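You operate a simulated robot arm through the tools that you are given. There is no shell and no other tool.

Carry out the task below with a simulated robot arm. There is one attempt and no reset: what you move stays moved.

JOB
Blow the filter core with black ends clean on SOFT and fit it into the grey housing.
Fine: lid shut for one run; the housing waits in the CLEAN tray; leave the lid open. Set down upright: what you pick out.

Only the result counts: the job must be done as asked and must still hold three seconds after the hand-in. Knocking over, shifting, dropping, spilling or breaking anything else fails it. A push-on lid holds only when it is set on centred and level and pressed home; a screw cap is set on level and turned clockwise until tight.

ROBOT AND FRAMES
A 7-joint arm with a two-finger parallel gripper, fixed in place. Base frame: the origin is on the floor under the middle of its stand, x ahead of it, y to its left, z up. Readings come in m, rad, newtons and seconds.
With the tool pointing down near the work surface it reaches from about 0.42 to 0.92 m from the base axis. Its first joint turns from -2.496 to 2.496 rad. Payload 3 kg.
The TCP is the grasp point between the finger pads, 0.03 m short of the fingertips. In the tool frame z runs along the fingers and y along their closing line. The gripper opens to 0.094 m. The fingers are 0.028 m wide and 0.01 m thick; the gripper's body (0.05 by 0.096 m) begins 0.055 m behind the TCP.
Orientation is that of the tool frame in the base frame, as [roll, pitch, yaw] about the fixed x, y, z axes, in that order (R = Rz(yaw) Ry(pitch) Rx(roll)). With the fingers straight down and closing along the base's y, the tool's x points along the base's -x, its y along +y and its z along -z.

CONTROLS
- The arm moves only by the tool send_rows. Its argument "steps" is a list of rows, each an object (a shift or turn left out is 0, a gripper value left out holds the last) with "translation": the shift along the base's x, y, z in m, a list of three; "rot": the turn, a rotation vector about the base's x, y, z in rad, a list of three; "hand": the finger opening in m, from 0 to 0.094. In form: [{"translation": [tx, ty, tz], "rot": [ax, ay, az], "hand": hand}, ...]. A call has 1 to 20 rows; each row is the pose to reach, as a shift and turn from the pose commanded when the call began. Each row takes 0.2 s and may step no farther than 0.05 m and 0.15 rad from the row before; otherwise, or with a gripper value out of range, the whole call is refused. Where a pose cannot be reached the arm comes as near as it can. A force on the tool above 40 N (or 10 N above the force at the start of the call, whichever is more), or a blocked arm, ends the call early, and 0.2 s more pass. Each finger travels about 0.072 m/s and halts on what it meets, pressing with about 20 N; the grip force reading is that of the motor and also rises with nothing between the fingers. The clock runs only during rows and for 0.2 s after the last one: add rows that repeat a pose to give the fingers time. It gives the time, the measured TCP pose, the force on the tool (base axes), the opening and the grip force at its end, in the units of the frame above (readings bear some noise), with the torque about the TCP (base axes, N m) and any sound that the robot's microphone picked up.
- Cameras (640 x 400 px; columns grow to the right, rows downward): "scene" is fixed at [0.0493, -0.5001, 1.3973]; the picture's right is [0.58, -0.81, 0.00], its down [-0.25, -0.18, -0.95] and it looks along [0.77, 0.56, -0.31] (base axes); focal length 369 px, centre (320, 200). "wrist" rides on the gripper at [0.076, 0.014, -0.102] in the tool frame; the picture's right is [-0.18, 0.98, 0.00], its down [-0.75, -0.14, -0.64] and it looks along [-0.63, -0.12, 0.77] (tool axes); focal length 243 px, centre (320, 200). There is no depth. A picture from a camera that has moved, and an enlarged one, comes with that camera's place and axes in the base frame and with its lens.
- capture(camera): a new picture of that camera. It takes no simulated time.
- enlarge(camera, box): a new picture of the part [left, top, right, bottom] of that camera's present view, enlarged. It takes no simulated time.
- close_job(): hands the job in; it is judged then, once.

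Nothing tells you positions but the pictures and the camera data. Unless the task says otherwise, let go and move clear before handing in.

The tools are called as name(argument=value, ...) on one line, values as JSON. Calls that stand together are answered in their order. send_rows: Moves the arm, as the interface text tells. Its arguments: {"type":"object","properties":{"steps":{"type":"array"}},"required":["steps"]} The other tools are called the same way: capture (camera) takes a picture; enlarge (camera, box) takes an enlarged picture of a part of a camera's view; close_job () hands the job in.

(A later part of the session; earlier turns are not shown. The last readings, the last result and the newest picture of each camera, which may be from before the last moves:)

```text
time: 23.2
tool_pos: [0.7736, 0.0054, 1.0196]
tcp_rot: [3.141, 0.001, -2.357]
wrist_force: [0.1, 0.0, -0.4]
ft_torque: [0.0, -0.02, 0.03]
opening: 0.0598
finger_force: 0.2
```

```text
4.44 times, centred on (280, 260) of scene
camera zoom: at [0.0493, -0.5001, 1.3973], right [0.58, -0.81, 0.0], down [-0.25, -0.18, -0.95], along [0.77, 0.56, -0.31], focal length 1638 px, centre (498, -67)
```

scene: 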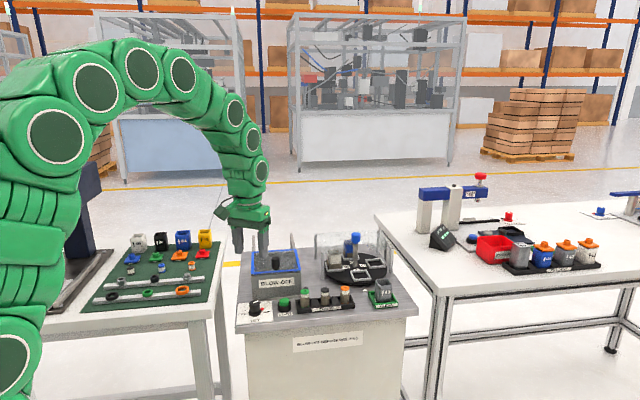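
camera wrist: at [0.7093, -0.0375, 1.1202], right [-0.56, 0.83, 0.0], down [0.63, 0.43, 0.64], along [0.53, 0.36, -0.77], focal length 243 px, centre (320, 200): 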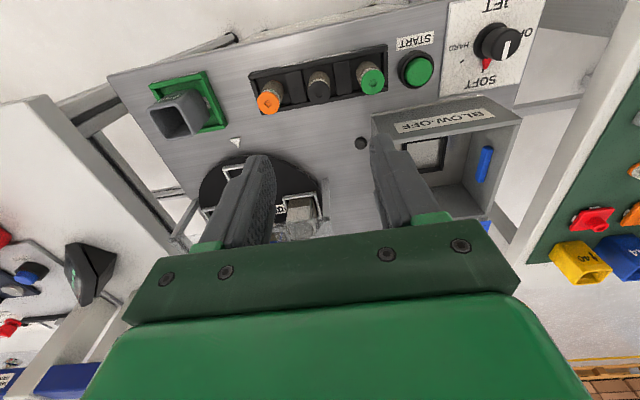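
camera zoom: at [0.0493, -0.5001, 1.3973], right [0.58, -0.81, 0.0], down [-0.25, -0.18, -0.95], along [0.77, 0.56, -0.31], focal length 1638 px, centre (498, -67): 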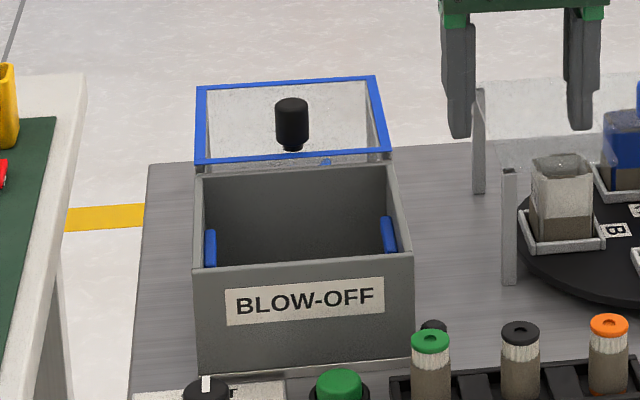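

The lid stays open. The black core is at about (0.775, 0.006), top z ≈ 0.85, diameter 24 mm. Let me examine the housing opening before choosing the grip.

enlarge(camera="wrist", box=[130, 60, 250, 160])

enlarge(camera="scene", box=[350, 270, 410, 320])

enlarge(camera="wrist", box=[370, 90, 530, 230])

```text
4.00 times, centred on (190, 110) of wrist
camera zoom: at [0.7093, -0.0375, 1.1202], right [-0.56, 0.83, 0.0], down [0.63, 0.43, 0.64], along [0.53, 0.36, -0.77], focal length 970 px, centre (840, 560)
```

zoom: 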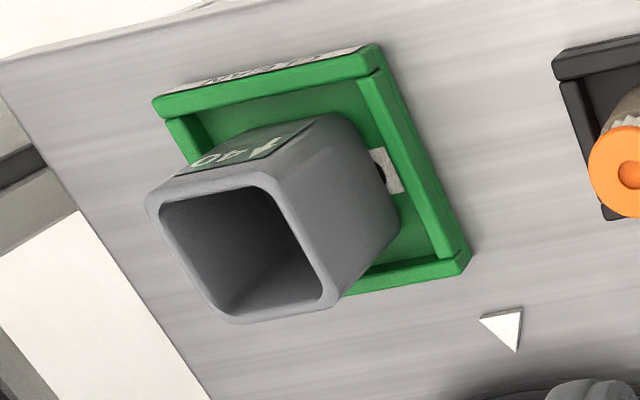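

```text
8.00 times, centred on (380, 295) of scene
camera zoom: at [0.0493, -0.5001, 1.3973], right [0.58, -0.81, 0.0], down [-0.25, -0.18, -0.95], along [0.77, 0.56, -0.31], focal length 2948 px, centre (-160, -560)
```

zoom: 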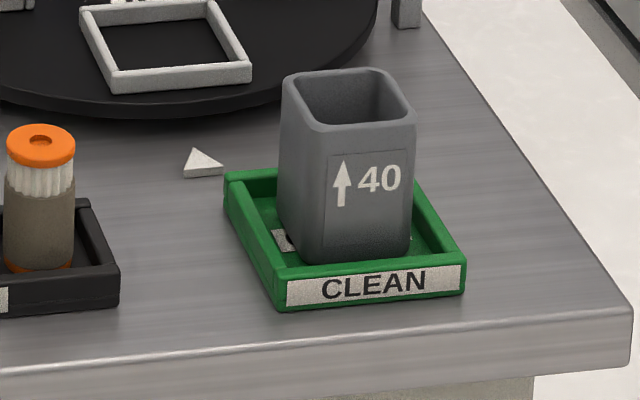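

```text
2.86 times, centred on (450, 160) of wrist
camera zoom: at [0.7093, -0.0375, 1.1202], right [-0.56, 0.83, 0.0], down [0.63, 0.43, 0.64], along [0.53, 0.36, -0.77], focal length 693 px, centre (-51, 314)
```

zoom: 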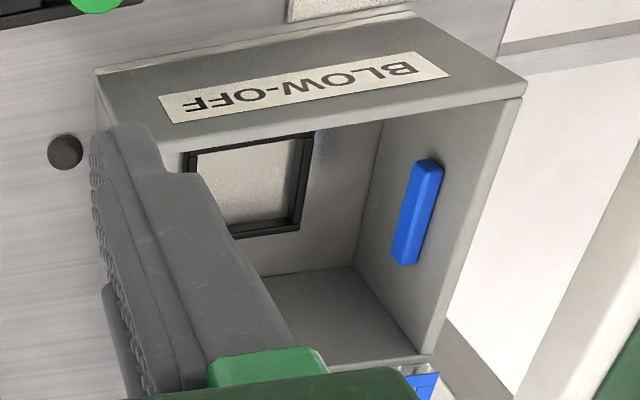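

Housing top centre is at about (0.891, -0.113, 0.859) with a ~30 mm opening, so the fingers can't enter it; I'll grip the core only by its top 15 mm. Descending on the black core now.

send_rows(steps=[{"translation": [0.0014, 0.0002, -0.04], "hand": 0.045}, {"translation": [0.0014, 0.0002, -0.08]}, {"translation": [0.0014, 0.0002, -0.11]}, {"translation": [0.0014, 0.0002, -0.13]}, {"translation": [0.0014, 0.0002, -0.13]}])

enlarge(camera="wrist", box=[240, 80, 400, 220])

enlarge(camera="scene", box=[280, 250, 370, 320])

```text
time: 24.4
tool_pos: [0.7749, 0.007, 0.8883]
tcp_rot: [-3.142, 0.001, -2.36]
wrist_force: [0.5, 0.4, 0.5]
ft_torque: [0.0, -0.04, 0.04]
opening: 0.0451
finger_force: 0.1
```

```text
2.86 times, centred on (320, 150) of wrist
camera zoom: at [0.7107, -0.0368, 0.9902], right [-0.56, 0.83, 0.0], down [0.63, 0.43, 0.64], along [0.53, 0.36, -0.77], focal length 693 px, centre (320, 343)
```

zoom: 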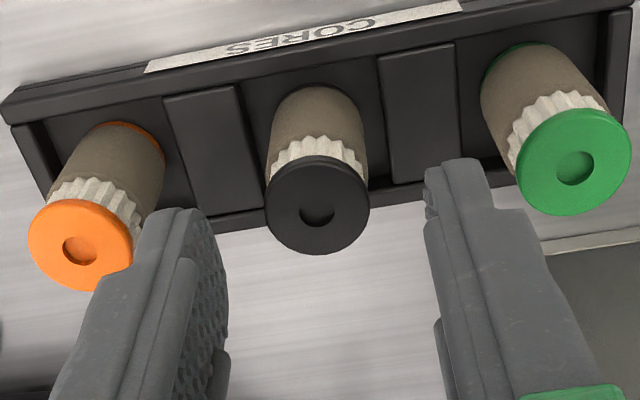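

```text
5.71 times, centred on (325, 285) of scene
camera zoom: at [0.0493, -0.5001, 1.3973], right [0.58, -0.81, 0.0], down [-0.25, -0.18, -0.95], along [0.77, 0.56, -0.31], focal length 2106 px, centre (291, -286)
```

zoom: 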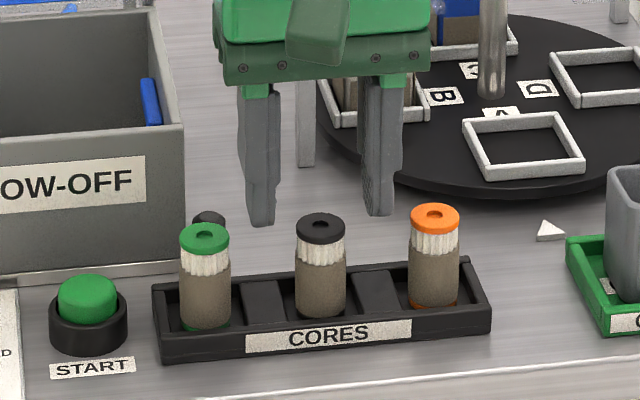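

The core is centred between the fingers. I'll descend the last 24 mm and grip.

send_rows(steps=[{"translation": [-0.0005, 0.0002, -0.012]}, {"translation": [-0.0005, 0.0002, -0.024]}, {"translation": [-0.0005, 0.0002, -0.024]}, {"translation": [-0.0005, 0.0002, -0.024], "hand": 0.015}, {"translation": [-0.0005, 0.0002, -0.024], "hand": 0.015}, {"translation": [-0.0005, 0.0002, -0.024], "hand": 0.015}, {"translation": [-0.0005, 0.0002, -0.024], "hand": 0.015}])

enlarge(camera="wrist", box=[240, 80, 400, 220])

enlarge(camera="scene", box=[280, 250, 370, 320])

```text
time: 26.0
tool_pos: [0.7753, 0.0069, 0.8635]
tcp_rot: [-3.14, -0.002, -2.359]
wrist_force: [0.8, -0.3, 0.3]
ft_torque: [-0.03, -0.02, 0.02]
opening: 0.0218
finger_force: 20.3
```

```text
2.86 times, centred on (320, 150) of wrist
camera zoom: at [0.7105, -0.0364, 0.9661], right [-0.56, 0.83, 0.0], down [0.63, 0.43, 0.64], along [0.53, 0.36, -0.77], focal length 693 px, centre (320, 343)
```

zoom: 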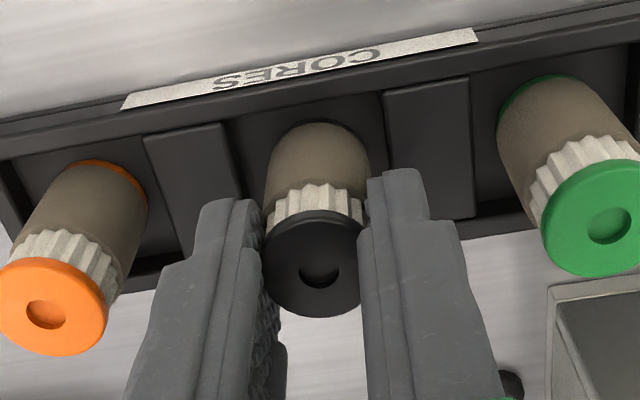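

```text
5.71 times, centred on (325, 285) of scene
camera zoom: at [0.0493, -0.5001, 1.3973], right [0.58, -0.81, 0.0], down [-0.25, -0.18, -0.95], along [0.77, 0.56, -0.31], focal length 2106 px, centre (291, -286)
```

zoom: 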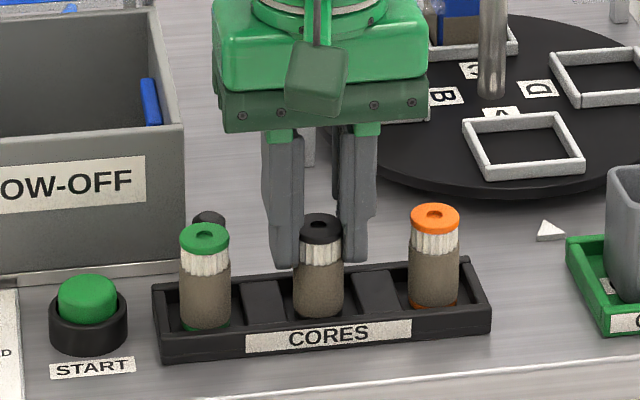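

Core gripped at 22 mm opening. Lifting straight up and checking it comes along upright.

send_rows(steps=[{"translation": [0, 0, 0.02]}, {"translation": [0, 0, 0.05]}, {"translation": [0, 0, 0.09]}, {"translation": [0, 0, 0.136]}, {"translation": [0, 0, 0.136]}])

enlarge(camera="wrist", box=[220, 60, 420, 240])

enlarge(camera="scene", box=[270, 200, 380, 320])

```text
time: 27.2
tool_pos: [0.7745, 0.0065, 0.9999]
tcp_rot: [-3.14, 0.0, -2.36]
wrist_force: [-0.1, 0.3, -0.8]
ft_torque: [-0.03, 0.01, 0.01]
opening: 0.0217
finger_force: 19.9
```

```text
2.22 times, centred on (320, 150) of wrist
camera zoom: at [0.7099, -0.0367, 1.1026], right [-0.56, 0.83, 0.0], down [0.63, 0.43, 0.64], along [0.53, 0.36, -0.77], focal length 539 px, centre (320, 311)
```

zoom: 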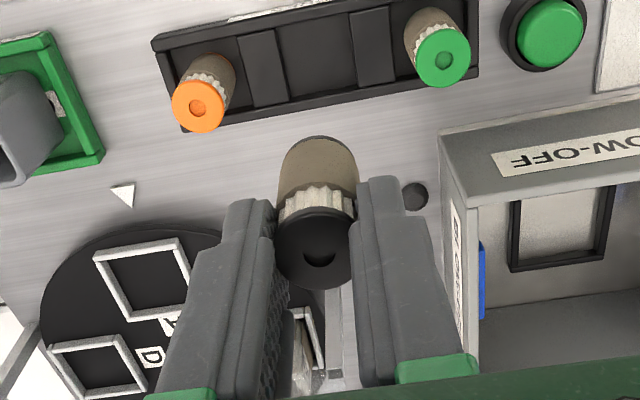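

```text
3.33 times, centred on (325, 260) of scene
camera zoom: at [0.0493, -0.5001, 1.3973], right [0.58, -0.81, 0.0], down [-0.25, -0.18, -0.95], along [0.77, 0.56, -0.31], focal length 1228 px, centre (303, 0)
```

zoom: 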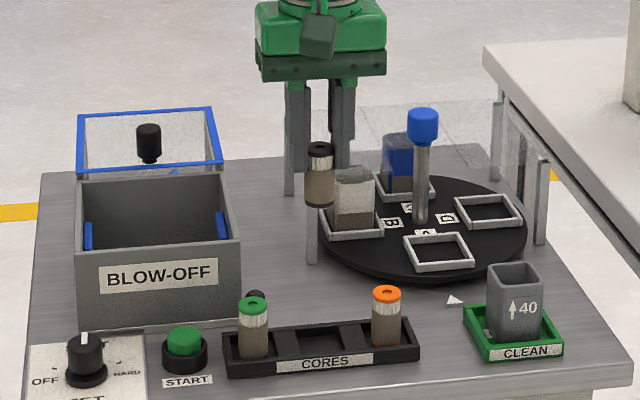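

The core hangs straight with the other cores untouched. The chamber nest centre works out to about (0.770, 0.186); I'll carry it over there at a safe height.

send_rows(steps=[{"translation": [-0.001, 0.04, 0]}, {"translation": [-0.002, 0.08, 0]}, {"translation": [-0.003, 0.12, 0]}, {"translation": [-0.004, 0.155, 0]}, {"translation": [-0.0045, 0.1798, 0]}, {"translation": [-0.0045, 0.1798, 0]}])

capture(camera="wrist")

enlarge(camera="wrist", box=[220, 0, 420, 180])

enlarge(camera="scene", box=[220, 190, 340, 310])

```text
time: 28.6
tool_pos: [0.7705, 0.1862, 1.0015]
tcp_rot: [-3.141, -0.002, -2.359]
wrist_force: [0.4, 0.5, 0.3]
ft_torque: [-0.02, 0.01, 0.01]
opening: 0.0217
finger_force: 19.8
```

```text
taken
camera wrist: at [0.7054, 0.1427, 1.1026], right [-0.56, 0.83, 0.0], down [0.63, 0.43, 0.64], along [0.53, 0.36, -0.77], focal length 243 px, centre (320, 200)
```

wrist: 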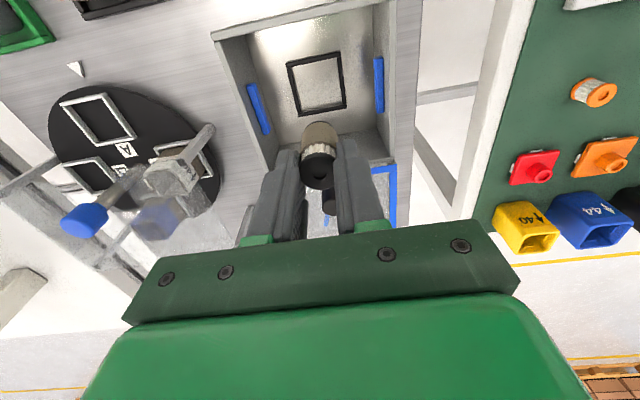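

```text
2.22 times, centred on (320, 90) of wrist
camera zoom: at [0.7054, 0.1427, 1.1026], right [-0.56, 0.83, 0.0], down [0.63, 0.43, 0.64], along [0.53, 0.36, -0.77], focal length 539 px, centre (320, 444)
```

zoom: 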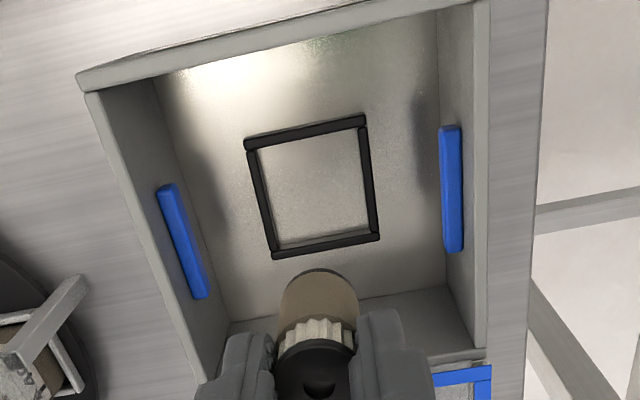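

```text
3.33 times, centred on (280, 250) of scene
camera zoom: at [0.0493, -0.5001, 1.3973], right [0.58, -0.81, 0.0], down [-0.25, -0.18, -0.95], along [0.77, 0.56, -0.31], focal length 1228 px, centre (453, 33)
```

zoom: 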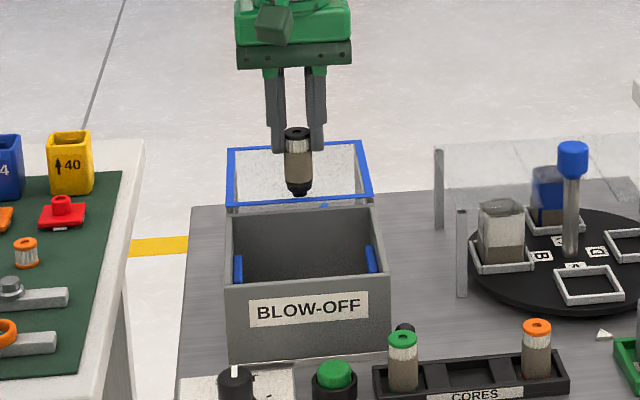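

The nest centre (0.7707, 0.184) is within 2 mm of the tool. Lowering the core into it to just above the floor.

send_rows(steps=[{"translation": [0, -0.0015, -0.04]}, {"translation": [0, -0.0015, -0.08]}, {"translation": [0, -0.0015, -0.11]}, {"translation": [0, -0.0015, -0.125]}, {"translation": [0, -0.0015, -0.125]}])

enlarge(camera="wrist", box=[220, 40, 420, 220])

enlarge(camera="scene", box=[220, 190, 340, 310])

```text
time: 29.8
tool_pos: [0.77, 0.1848, 0.8751]
tcp_rot: [-3.141, -0.002, -2.359]
wrist_force: [0.1, -0.9, -0.2]
ft_torque: [0.01, 0.03, -0.01]
opening: 0.0216
finger_force: 20.0
```

```text
2.22 times, centred on (320, 130) of wrist
camera zoom: at [0.7057, 0.1409, 0.9769], right [-0.56, 0.83, 0.0], down [0.63, 0.43, 0.64], along [0.53, 0.36, -0.77], focal length 539 px, centre (320, 356)
```

zoom: 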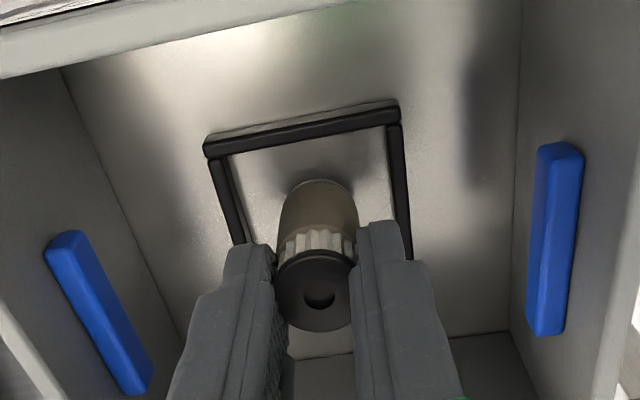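

```text
3.33 times, centred on (280, 250) of scene
camera zoom: at [0.0493, -0.5001, 1.3973], right [0.58, -0.81, 0.0], down [-0.25, -0.18, -0.95], along [0.77, 0.56, -0.31], focal length 1228 px, centre (453, 33)
```

zoom: 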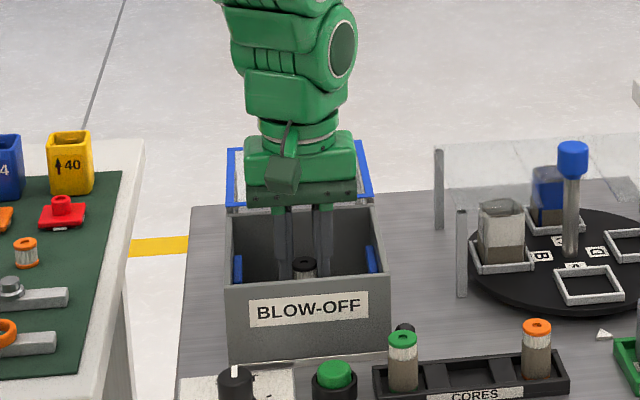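

Inside the nest, clear of the frame. Lowering in small steps while watching the force.

send_rows(steps=[{"translation": [0, 0, -0.003]}, {"translation": [0, 0, -0.006]}, {"translation": [0, 0, -0.009]}, {"translation": [0, 0, -0.009]}])

```text
time: 30.8
tool_pos: [0.7711, 0.1852, 0.8673]
tcp_rot: [3.142, 0.001, -2.359]
wrist_force: [1.6, -0.9, 9.0]
ft_torque: [-0.07, -0.23, 0.01]
opening: 0.0215
finger_force: 19.8
```

A 9 N upward reaction means the core is standing on the chamber floor. Releasing and lifting away.

send_rows(steps=[{"translation": [0, 0, 0.0], "hand": 0.03}, {"translation": [0, 0, 0.0], "hand": 0.046}, {"translation": [0, 0, 0.0], "hand": 0.046}, {"translation": [0, 0, 0.02]}, {"translation": [0, 0, 0.05]}, {"translation": [0, 0, 0.09]}, {"translation": [0, 0, 0.135]}, {"translation": [0, 0, 0.135]}])

enlarge(camera="wrist", box=[220, 0, 420, 180])

enlarge(camera="scene", box=[220, 190, 340, 310])

```text
time: 32.6
tool_pos: [0.769, 0.1843, 1.0005]
tcp_rot: [-3.142, -0.002, -2.358]
wrist_force: [0.1, 0.4, -0.2]
ft_torque: [0.01, -0.01, 0.03]
opening: 0.046
finger_force: 0.1
```

```text
2.22 times, centred on (320, 90) of wrist
camera zoom: at [0.7048, 0.1412, 1.1026], right [-0.56, 0.83, 0.0], down [0.63, 0.43, 0.64], along [0.53, 0.36, -0.77], focal length 539 px, centre (320, 444)
```

zoom: 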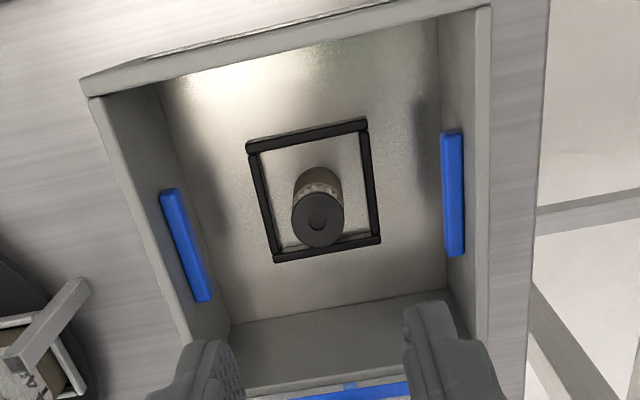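

```text
3.33 times, centred on (280, 250) of scene
camera zoom: at [0.0493, -0.5001, 1.3973], right [0.58, -0.81, 0.0], down [-0.25, -0.18, -0.95], along [0.77, 0.56, -0.31], focal length 1228 px, centre (453, 33)
```

zoom: 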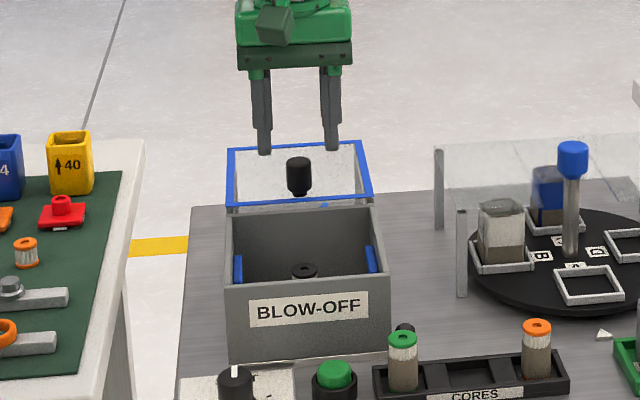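

The core stands upright in the middle of the nest. Now I'll go to the lid knob at the back (about 0.833, 0.246), grip it and slide the lid shut.

send_rows(steps=[{"translation": [0.02, 0.02, 0.02], "hand": 0.06}, {"translation": [0.045, 0.044, 0.02]}, {"translation": [0.0632, 0.0617, 0.02]}, {"translation": [0.0632, 0.0617, -0.01]}, {"translation": [0.0632, 0.0617, -0.04]}, {"translation": [0.0632, 0.0617, -0.0732]}, {"translation": [0.0632, 0.0617, -0.0732]}])

enlarge(camera="wrist", box=[240, 90, 400, 230])

```text
time: 34.2
tool_pos: [0.8333, 0.2458, 0.9266]
tcp_rot: [3.142, 0.0, -2.358]
wrist_force: [0.2, 0.1, 0.4]
ft_torque: [0.0, -0.01, 0.01]
opening: 0.06
finger_force: 0.1
```

```text
2.86 times, centred on (320, 160) of wrist
camera zoom: at [0.7696, 0.2025, 1.0293], right [-0.56, 0.83, 0.0], down [0.63, 0.43, 0.64], along [0.53, 0.36, -0.77], focal length 693 px, centre (320, 314)
```

zoom: 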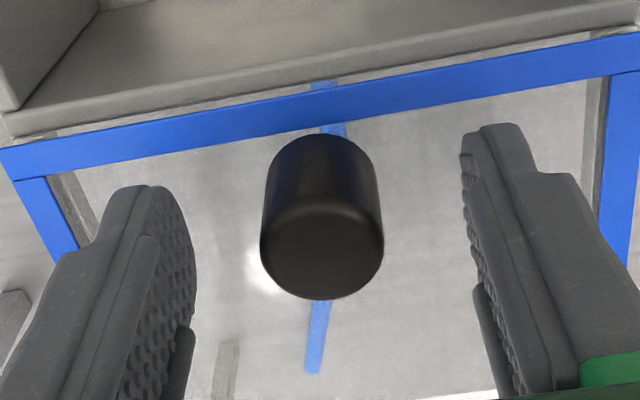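

Aligned. Gripping the lid knob.

send_rows(steps=[{"hand": 0.015}, {"hand": 0.015}, {"hand": 0.015}, {"hand": 0.015}, {"translation": [-0.003, -0.003, 0]}, {"translation": [-0.006, -0.006, 0]}])

```text
time: 35.6
tool_pos: [0.8269, 0.2403, 0.9278]
tcp_rot: [-3.141, 0.0, -2.355]
wrist_force: [-8.5, 9.5, -16.0]
ft_torque: [0.07, -0.72, 0.07]
opening: 0.0238
finger_force: 44.8
```

Sliding well with small side load; I'll trim it and continue to close.

send_rows(steps=[{"translation": [-0.0084, -0.0074, -0.0006]}, {"translation": [-0.0184, -0.0174, -0.0006]}, {"translation": [-0.0284, -0.0274, -0.0006]}, {"translation": [-0.0384, -0.0374, -0.0006]}, {"translation": [-0.0484, -0.0474, -0.0006]}, {"translation": [-0.0584, -0.0574, -0.0006]}, {"translation": [-0.0684, -0.0674, -0.0006]}, {"translation": [-0.0784, -0.0774, -0.0006]}, {"translation": [-0.0784, -0.0774, -0.0006]}])

enlarge(camera="scene", box=[220, 215, 340, 305])

```text
time: 37.6
tool_pos: [0.7494, 0.1633, 0.9277]
tcp_rot: [-3.14, 0.0, -2.359]
wrist_force: [8.5, -8.3, 0.7]
ft_torque: [1.25, -0.64, 0.01]
opening: 0.0236
finger_force: 44.7
```

```text
4.44 times, centred on (280, 260) of scene
camera zoom: at [0.0493, -0.5001, 1.3973], right [0.58, -0.81, 0.0], down [-0.25, -0.18, -0.95], along [0.77, 0.56, -0.31], focal length 1638 px, centre (498, -67)
```

zoom: 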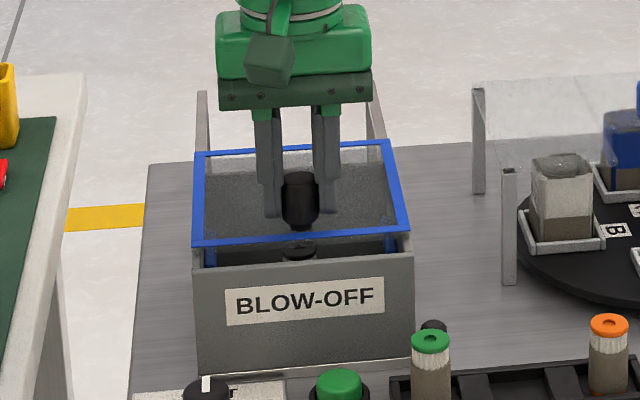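

About 20 mm left. Closing the rest slowly until it meets its stop.

send_rows(steps=[{"translation": [-0.0036, -0.0044, 0]}, {"translation": [-0.0076, -0.0084, 0]}, {"translation": [-0.0116, -0.0124, 0]}, {"translation": [-0.0146, -0.0154, 0]}, {"translation": [-0.0161, -0.0169, 0]}, {"translation": [-0.0176, -0.0184, 0]}, {"translation": [-0.0176, -0.0184, 0]}])

enlarge(camera="scene", box=[220, 215, 340, 305])

```text
time: 39.2
tool_pos: [0.7325, 0.146, 0.9284]
tcp_rot: [-3.139, 0.002, -2.357]
wrist_force: [27.2, 18.3, 10.6]
ft_torque: [0.72, 0.07, 0.01]
opening: 0.0241
finger_force: 45.0
```

```text
4.44 times, centred on (280, 260) of scene
camera zoom: at [0.0493, -0.5001, 1.3973], right [0.58, -0.81, 0.0], down [-0.25, -0.18, -0.95], along [0.77, 0.56, -0.31], focal length 1638 px, centre (498, -67)
```

zoom: 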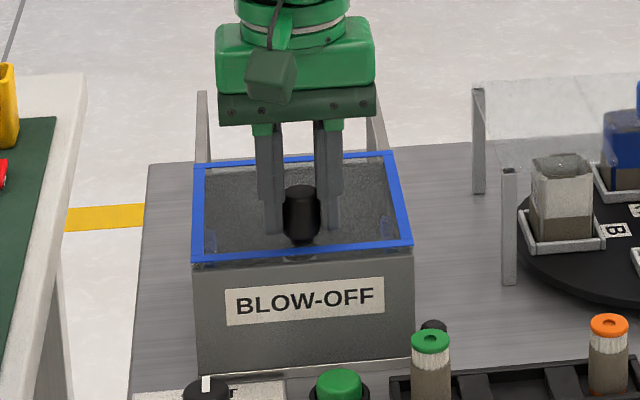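

The lid is back at its original shut position and pressing against its stop (~32 N). I'll release, lift, and move above the START button (about 0.701, 0.090) with the fingers closed.

send_rows(steps=[{"hand": 0.06}, {"hand": 0.06}, {"hand": 0.06}, {"translation": [0, 0, 0.04]}, {"translation": [0, 0, 0.08]}, {"translation": [0, 0, 0.1]}, {"translation": [-0.015, -0.027, 0.1], "hand": 0.0}, {"translation": [-0.0307, -0.0541, 0.1], "hand": 0.0}, {"translation": [-0.0307, -0.0541, 0.07], "hand": 0.0}, {"translation": [-0.0307, -0.0541, 0.04], "hand": 0.0}, {"translation": [-0.0307, -0.0541, 0.04], "hand": 0.0}])

capture(camera="wrist")

enlarge(camera="wrist", box=[240, 70, 400, 210])

enlarge(camera="scene", box=[220, 215, 340, 325])

```text
time: 41.6
tool_pos: [0.6999, 0.0911, 0.9669]
tcp_rot: [3.141, 0.001, -2.356]
wrist_force: [1.0, 0.0, 0.9]
ft_torque: [-0.01, -0.02, 0.0]
opening: 0.0001
finger_force: 19.7
```

```text
taken
camera wrist: at [0.636, 0.0467, 1.0689], right [-0.56, 0.83, 0.0], down [0.63, 0.43, 0.64], along [0.53, 0.36, -0.77], focal length 243 px, centre (320, 200)
```

wrist: 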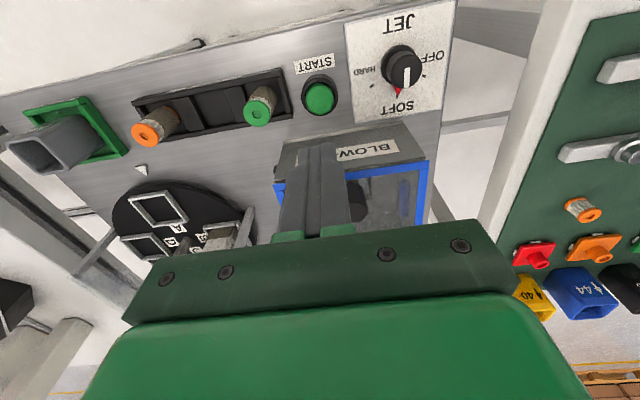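

```text
2.86 times, centred on (320, 140) of wrist
camera zoom: at [0.636, 0.0467, 1.0689], right [-0.56, 0.83, 0.0], down [0.63, 0.43, 0.64], along [0.53, 0.36, -0.77], focal length 693 px, centre (320, 371)
```

zoom: 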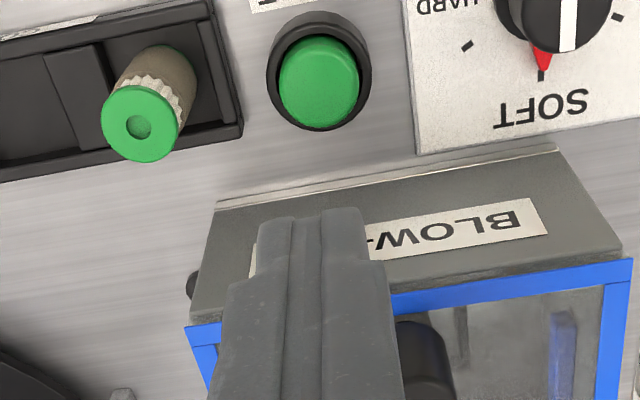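

```text
3.64 times, centred on (280, 270) of scene
camera zoom: at [0.0493, -0.5001, 1.3973], right [0.58, -0.81, 0.0], down [-0.25, -0.18, -0.95], along [0.77, 0.56, -0.31], focal length 1340 px, centre (466, -54)
```

zoom: 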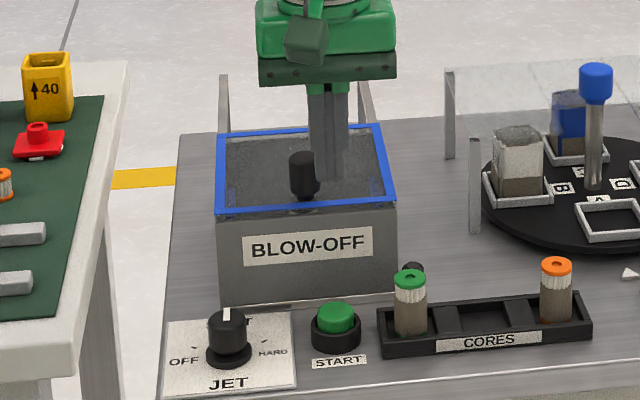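

START button centre confirmed at (0.701, 0.091), top near z 0.819. Descending to just above it.

send_rows(steps=[{"translation": [0, 0.0005, -0.04]}, {"translation": [0, 0.0005, -0.08]}, {"translation": [0, 0.0005, -0.105]}, {"translation": [0, 0.0005, -0.112]}, {"translation": [0, 0.0005, -0.112]}])

enlarge(camera="scene", box=[240, 270, 320, 325])

enlarge(camera="wrist", box=[240, 90, 400, 230])

```text
time: 42.8
tool_pos: [0.7014, 0.091, 0.8546]
tcp_rot: [-3.14, 0.001, -2.358]
wrist_force: [0.0, -1.4, 0.6]
ft_torque: [0.01, 0.04, 0.02]
opening: 0.0001
finger_force: 20.3
```

```text
7.27 times, centred on (280, 298) of scene
camera zoom: at [0.0493, -0.5001, 1.3973], right [0.58, -0.81, 0.0], down [-0.25, -0.18, -0.95], along [0.77, 0.56, -0.31], focal length 2680 px, centre (611, -509)
```

zoom: 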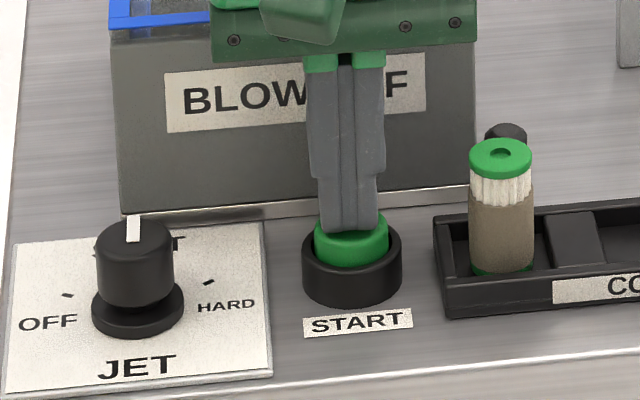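

```text
2.86 times, centred on (320, 160) of wrist
camera zoom: at [0.6365, 0.0476, 0.9568], right [-0.56, 0.83, 0.0], down [0.63, 0.43, 0.64], along [0.53, 0.36, -0.77], focal length 693 px, centre (320, 314)
```

zoom: 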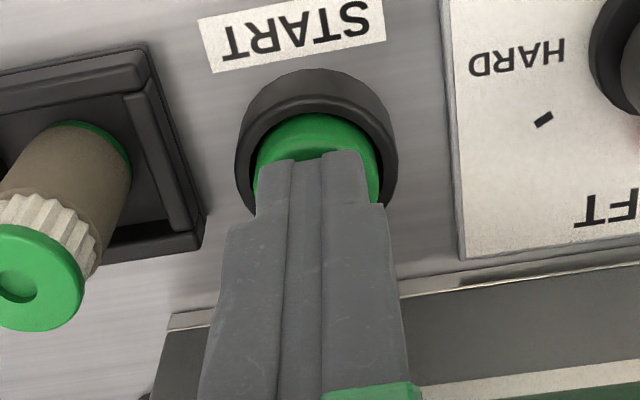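

Fingertips are right over the button. Pressing down gently in small steps.

send_rows(steps=[{"translation": [0, 0, -0.002]}, {"translation": [0, 0, -0.004]}, {"translation": [0, 0, -0.006]}, {"translation": [0, 0, -0.008]}])

```text
time: 43.8
tool_pos: [0.7009, 0.0911, 0.8477]
tcp_rot: [-3.14, 0.002, -2.358]
wrist_force: [-3.2, 0.0, 13.5]
ft_torque: [0.06, 0.08, -0.07]
opening: 0.0001
finger_force: 19.6
heard: click
```

A click was heard, so the button registered. I'll lift off and wait for the run to finish, listening.

send_rows(steps=[{"translation": [0, 0, 0.01]}, {"translation": [0, 0, 0.03]}, {"translation": [0, 0, 0.07]}, {"translation": [0, 0, 0.07]}, {"translation": [0, 0, 0.07]}])

capture(camera="scene")

enlarge(camera="scene", box=[220, 215, 340, 325])

```text
time: 45.0
tool_pos: [0.7014, 0.0893, 0.9172]
tcp_rot: [-3.142, 0.0, -2.357]
wrist_force: [0.1, 0.2, 0.3]
ft_torque: [0.01, 0.01, 0.0]
opening: 0.0
finger_force: 19.8
```

```text
taken
```

scene: 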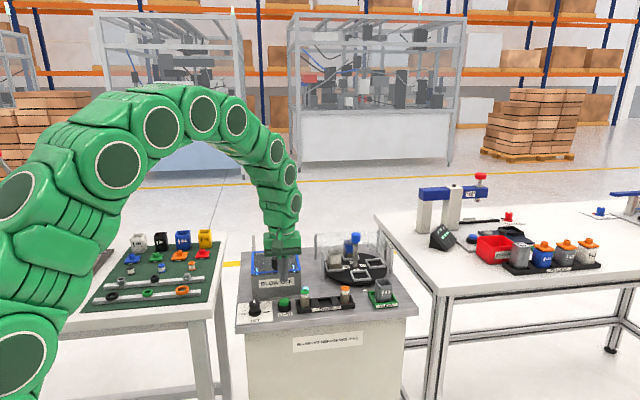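

```text
3.64 times, centred on (280, 270) of scene
camera zoom: at [0.0493, -0.5001, 1.3973], right [0.58, -0.81, 0.0], down [-0.25, -0.18, -0.95], along [0.77, 0.56, -0.31], focal length 1340 px, centre (466, -54)
```

zoom: 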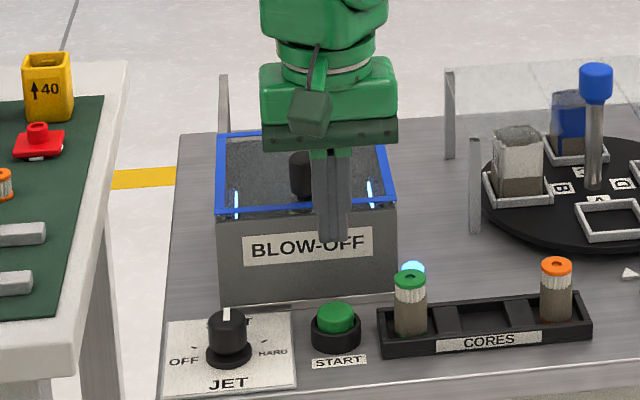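

The run is on: the jets glow and the indicator lamp beside the box is lit. I'll wait in place above and check until the lamp goes out.

send_rows(steps=[{"translation": [0, 0, 0.04]}, {"translation": [0, 0, 0.08]}, {"translation": [0, 0, 0.1]}, {"translation": [0, 0, 0.1]}, {"translation": [0, 0, 0.1]}, {"translation": [0, 0, 0.1]}, {"translation": [0, 0, 0.1]}, {"translation": [0, 0, 0.1]}, {"translation": [0, 0, 0.1]}, {"translation": [0, 0, 0.1]}])

enlarge(camera="scene", box=[220, 215, 340, 325])

```text
time: 47.2
tool_pos: [0.7006, 0.0902, 1.0174]
tcp_rot: [3.14, 0.0, -2.359]
wrist_force: [0.1, -0.2, 0.3]
ft_torque: [0.0, 0.02, -0.02]
opening: 0.0
finger_force: 19.8
```

```text
3.64 times, centred on (280, 270) of scene
camera zoom: at [0.0493, -0.5001, 1.3973], right [0.58, -0.81, 0.0], down [-0.25, -0.18, -0.95], along [0.77, 0.56, -0.31], focal length 1340 px, centre (466, -54)
```

zoom: 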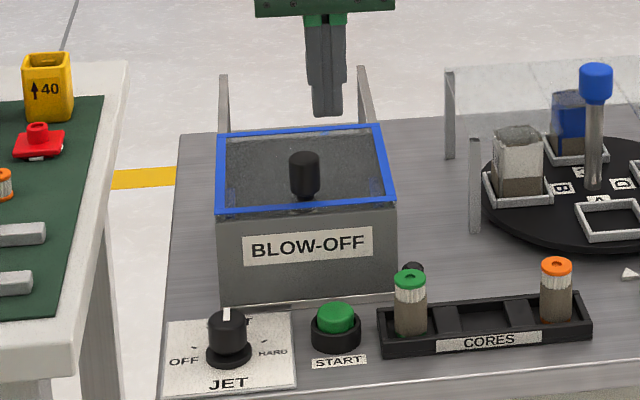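

The lamp and jets are off, so the run has finished. I'll move above the lid knob again and look through the lid.

send_rows(steps=[{"translation": [0.016, 0.028, 0.03], "hand": 0.06}, {"translation": [0.0325, 0.0567, 0.03], "hand": 0.06}, {"translation": [0.0325, 0.0567, 0.03], "hand": 0.06}])

enlarge(camera="wrist", box=[240, 50, 420, 210])

```text
time: 48.0
tool_pos: [0.7328, 0.148, 1.0477]
tcp_rot: [3.141, -0.001, -2.356]
wrist_force: [0.0, 0.1, -0.5]
ft_torque: [-0.01, -0.01, 0.01]
opening: 0.0601
finger_force: 0.0
```

```text
2.50 times, centred on (330, 130) of wrist
camera zoom: at [0.6689, 0.1039, 1.1496], right [-0.56, 0.83, 0.0], down [0.63, 0.43, 0.64], along [0.53, 0.36, -0.77], focal length 606 px, centre (295, 375)
```

zoom: 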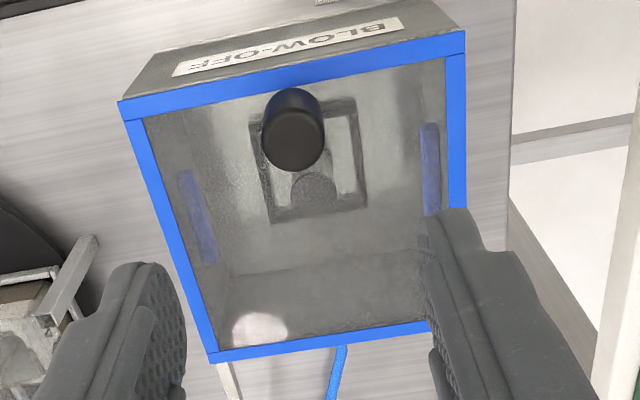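

The core still stands in the nest. Gripping the lid knob again to open it.

send_rows(steps=[{"translation": [0.0005, 0.0003, -0.04]}, {"translation": [0.0005, 0.0003, -0.08]}, {"translation": [0.0005, 0.0003, -0.1]}, {"translation": [0.0005, 0.0003, -0.1198]}, {"translation": [0.0005, 0.0003, -0.1198]}, {"translation": [0.0005, 0.0003, -0.1198], "hand": 0.015}, {"translation": [0.0005, 0.0003, -0.1198], "hand": 0.015}, {"translation": [0.0005, 0.0003, -0.1198], "hand": 0.015}, {"translation": [0.0005, 0.0003, -0.1198], "hand": 0.015}, {"translation": [0.0035, 0.0033, -0.1198]}, {"translation": [0.0065, 0.0063, -0.1198]}])

```text
time: 50.4
tool_pos: [0.741, 0.1537, 0.9289]
tcp_rot: [3.141, 0.0, -2.358]
wrist_force: [8.2, -8.0, 3.5]
ft_torque: [-0.32, 1.11, 0.01]
opening: 0.0234
finger_force: 45.4
```

Sliding; I'll trim the side load and push the lid all the way back.

send_rows(steps=[{"translation": [0.0104, 0.0096, 0]}, {"translation": [0.0204, 0.0196, 0]}, {"translation": [0.0305, 0.0295, 0]}, {"translation": [0.0405, 0.0395, 0]}, {"translation": [0.0506, 0.0494, 0]}, {"translation": [0.0606, 0.0594, 0]}, {"translation": [0.0707, 0.0693, 0]}, {"translation": [0.0707, 0.0693, 0]}])

```text
time: 52.2
tool_pos: [0.8097, 0.2242, 0.9273]
tcp_rot: [3.142, -0.002, -2.356]
wrist_force: [1.1, -1.1, 0.6]
ft_torque: [-0.65, -0.16, 0.06]
opening: 0.0238
finger_force: 44.6
```

Very low forces. Finishing the last ~33 mm of travel.

send_rows(steps=[{"translation": [0.008, 0.0078, 0]}, {"translation": [0.016, 0.0156, 0]}, {"translation": [0.021, 0.0206, 0]}, {"translation": [0.0245, 0.024, 0]}, {"translation": [0.0245, 0.024, 0]}])

enlarge(camera="scene", box=[220, 215, 340, 325])

capture(camera="wrist")

```text
time: 53.4
tool_pos: [0.833, 0.2471, 0.927]
tcp_rot: [3.138, -0.005, -2.357]
wrist_force: [-38.0, -7.8, 10.0]
ft_torque: [-0.62, 0.08, 0.07]
opening: 0.0237
finger_force: 44.7
```

```text
3.64 times, centred on (280, 270) of scene
camera zoom: at [0.0493, -0.5001, 1.3973], right [0.58, -0.81, 0.0], down [-0.25, -0.18, -0.95], along [0.77, 0.56, -0.31], focal length 1340 px, centre (466, -54)
```

zoom: 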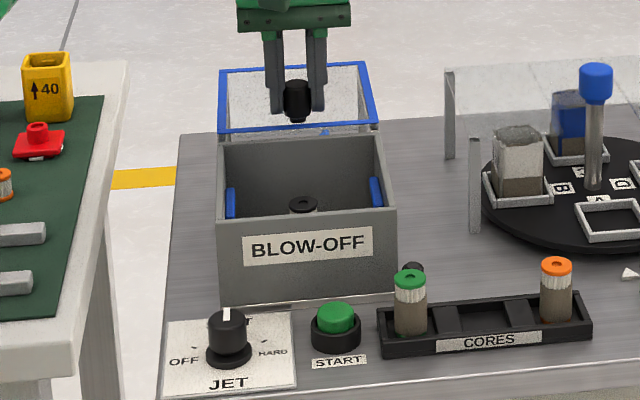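

```text
taken
camera wrist: at [0.7695, 0.2033, 1.0295], right [-0.56, 0.83, 0.0], down [0.64, 0.43, 0.64], along [0.53, 0.36, -0.77], focal length 243 px, centre (320, 200)
```

wrist: 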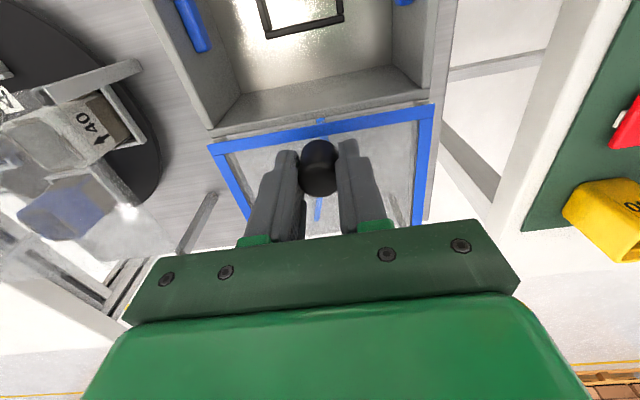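

The lid hit its back stop and is fully open. Releasing, lifting, and returning above the core in the chamber.

send_rows(steps=[{"translation": [-0.001, -0.0008, 0]}, {"translation": [-0.001, -0.0008, 0], "hand": 0.06}, {"translation": [-0.001, -0.0008, 0], "hand": 0.06}, {"translation": [-0.001, -0.0008, 0], "hand": 0.06}, {"translation": [-0.001, -0.0008, 0.04]}, {"translation": [-0.001, -0.0008, 0.08]}, {"translation": [-0.03, -0.03, 0.09]}, {"translation": [-0.0654, -0.0626, 0.09], "hand": 0.046}, {"translation": [-0.0654, -0.0626, 0.072], "hand": 0.046}, {"translation": [-0.0654, -0.0626, 0.072], "hand": 0.046}])

enlarge(camera="wrist", box=[220, 0, 420, 180])

enlarge(camera="scene", box=[220, 190, 340, 310])

```text
time: 55.6
tool_pos: [0.7708, 0.1849, 0.9991]
tcp_rot: [-3.141, 0.0, -2.356]
wrist_force: [0.3, 0.3, -0.2]
ft_torque: [-0.01, -0.01, 0.04]
opening: 0.0459
finger_force: 0.0
```

```text
2.22 times, centred on (320, 90) of wrist
camera zoom: at [0.7051, 0.141, 1.1012], right [-0.56, 0.83, 0.0], down [0.63, 0.43, 0.64], along [0.53, 0.36, -0.77], focal length 539 px, centre (320, 444)
```

zoom: 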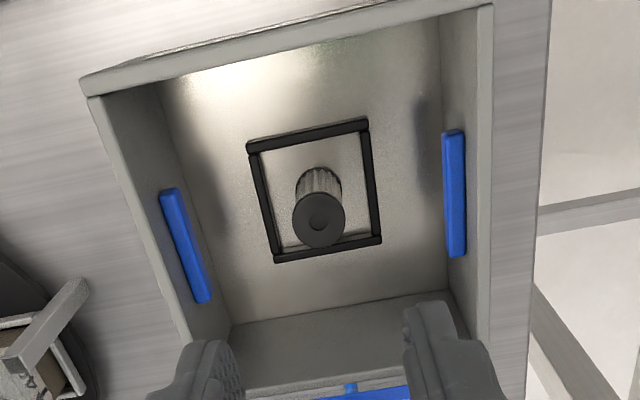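

```text
3.33 times, centred on (280, 250) of scene
camera zoom: at [0.0493, -0.5001, 1.3973], right [0.58, -0.81, 0.0], down [-0.25, -0.18, -0.95], along [0.77, 0.56, -0.31], focal length 1228 px, centre (453, 33)
```

zoom: 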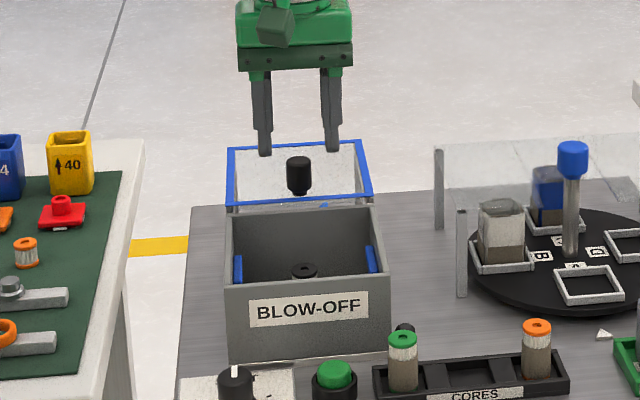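

The core came out clean (dust gone from its body) and is standing upright. I'll grip its top ~13 mm.

send_rows(steps=[{"translation": [0, 0, -0.04]}, {"translation": [0, 0, -0.08]}, {"translation": [0, 0, -0.11]}, {"translation": [0, 0, -0.129]}, {"translation": [0, 0, -0.129]}, {"translation": [0, 0, -0.129], "hand": 0.015}, {"translation": [0, 0, -0.129], "hand": 0.015}, {"translation": [0, 0, -0.129], "hand": 0.015}, {"translation": [0, 0, -0.129], "hand": 0.015}])

enlarge(camera="wrist", box=[240, 80, 400, 220])

```text
time: 57.6
tool_pos: [0.7702, 0.1846, 0.8697]
tcp_rot: [-3.141, 0.0, -2.359]
wrist_force: [0.5, 0.0, 0.4]
ft_torque: [-0.02, -0.05, -0.01]
opening: 0.0218
finger_force: 20.1
```

```text
2.86 times, centred on (320, 150) of wrist
camera zoom: at [0.7057, 0.1409, 0.9724], right [-0.56, 0.83, 0.0], down [0.63, 0.43, 0.64], along [0.53, 0.36, -0.77], focal length 693 px, centre (320, 343)
```

zoom: 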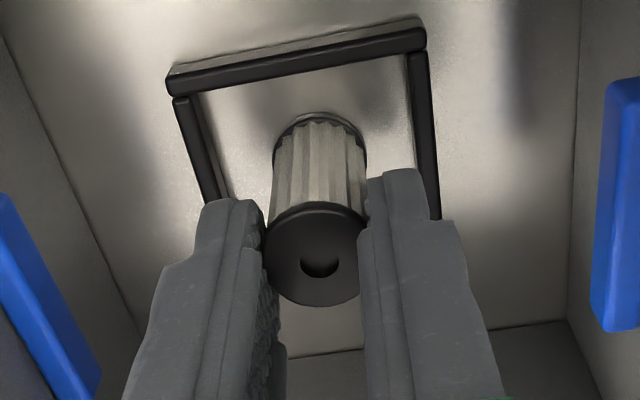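

Grip is good with ~12 mm overlap. Lifting and carrying the core to hover over the grey housing.

send_rows(steps=[{"translation": [0, 0, 0.03]}, {"translation": [0, 0, 0.07]}, {"translation": [0, 0, 0.11]}, {"translation": [0, 0, 0.13]}, {"translation": [0.002, -0.04, 0.13]}, {"translation": [0.006, -0.08, 0.13]}, {"translation": [0.012, -0.12, 0.13]}, {"translation": [0.025, -0.16, 0.13]}, {"translation": [0.045, -0.2, 0.13]}, {"translation": [0.07, -0.235, 0.13]}, {"translation": [0.095, -0.268, 0.13]}, {"translation": [0.1212, -0.2975, 0.13]}, {"translation": [0.1212, -0.2975, 0.11]}, {"translation": [0.1212, -0.2975, 0.11]}])

capture(camera="wrist")

enlarge(camera="wrist", box=[220, 40, 420, 220])

enlarge(camera="scene", box=[320, 210, 440, 320])

```text
time: 60.6
tool_pos: [0.8895, -0.1118, 0.9809]
tcp_rot: [-3.14, -0.001, -2.358]
wrist_force: [-0.1, -0.1, -0.4]
ft_torque: [0.0, -0.04, 0.0]
opening: 0.0219
finger_force: 19.9
out of reach, approached as far as the arm can: row 12, 13
```

```text
taken
camera wrist: at [0.8251, -0.1561, 1.0818], right [-0.56, 0.83, 0.0], down [0.63, 0.43, 0.64], along [0.53, 0.36, -0.77], focal length 243 px, centre (320, 200)
```

wrist: 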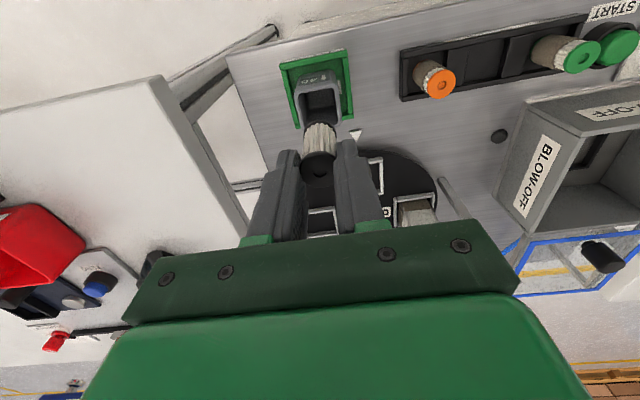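

```text
2.22 times, centred on (320, 130) of wrist
camera zoom: at [0.8251, -0.1561, 1.0818], right [-0.56, 0.83, 0.0], down [0.63, 0.43, 0.64], along [0.53, 0.36, -0.77], focal length 539 px, centre (320, 356)
```

zoom: 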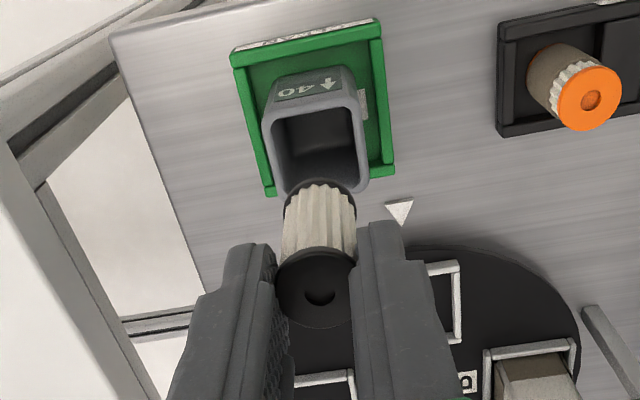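

```text
3.64 times, centred on (380, 265) of scene
camera zoom: at [0.0493, -0.5001, 1.3973], right [0.58, -0.81, 0.0], down [-0.25, -0.18, -0.95], along [0.77, 0.56, -0.31], focal length 1340 px, centre (102, -36)
```

zoom: 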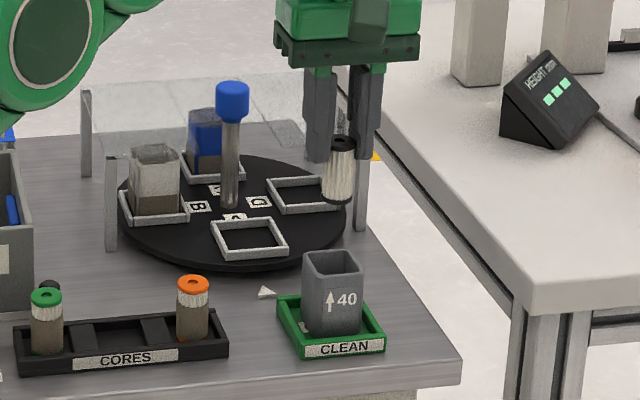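

Hovering over the housing; its opening centre comes out at about (0.8895, -0.113). I'll lower until the core's bottom is just above the rim and check alignment.

send_rows(steps=[{"translation": [-0.0015, 0.0, -0.02]}, {"translation": [-0.0015, 0.0, -0.04]}, {"translation": [-0.0015, 0.0, -0.048]}, {"translation": [-0.0015, 0.0, -0.048]}])

enlarge(camera="wrist", box=[250, 70, 390, 200])

enlarge(camera="scene", box=[340, 240, 420, 320])

```text
time: 61.6
tool_pos: [0.8896, -0.1131, 0.9324]
tcp_rot: [3.14, 0.0, -2.359]
wrist_force: [0.2, -0.3, 0.0]
ft_torque: [-0.02, 0.02, 0.01]
opening: 0.0219
finger_force: 20.3
```

```text
3.08 times, centred on (320, 135) of wrist
camera zoom: at [0.8253, -0.1562, 1.0346], right [-0.56, 0.83, 0.0], down [0.63, 0.43, 0.64], along [0.53, 0.36, -0.77], focal length 746 px, centre (320, 400)
```

zoom: 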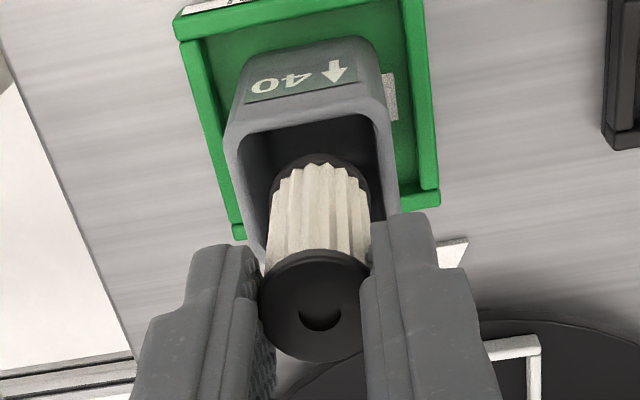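

```text
5.00 times, centred on (380, 280) of scene
camera zoom: at [0.0493, -0.5001, 1.3973], right [0.58, -0.81, 0.0], down [-0.25, -0.18, -0.95], along [0.77, 0.56, -0.31], focal length 1843 px, centre (20, -200)
```

zoom: 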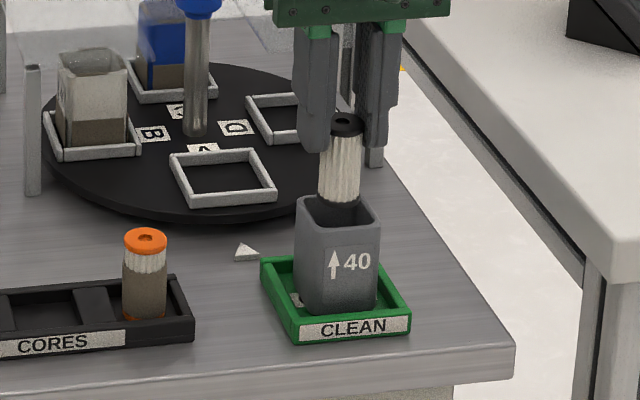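

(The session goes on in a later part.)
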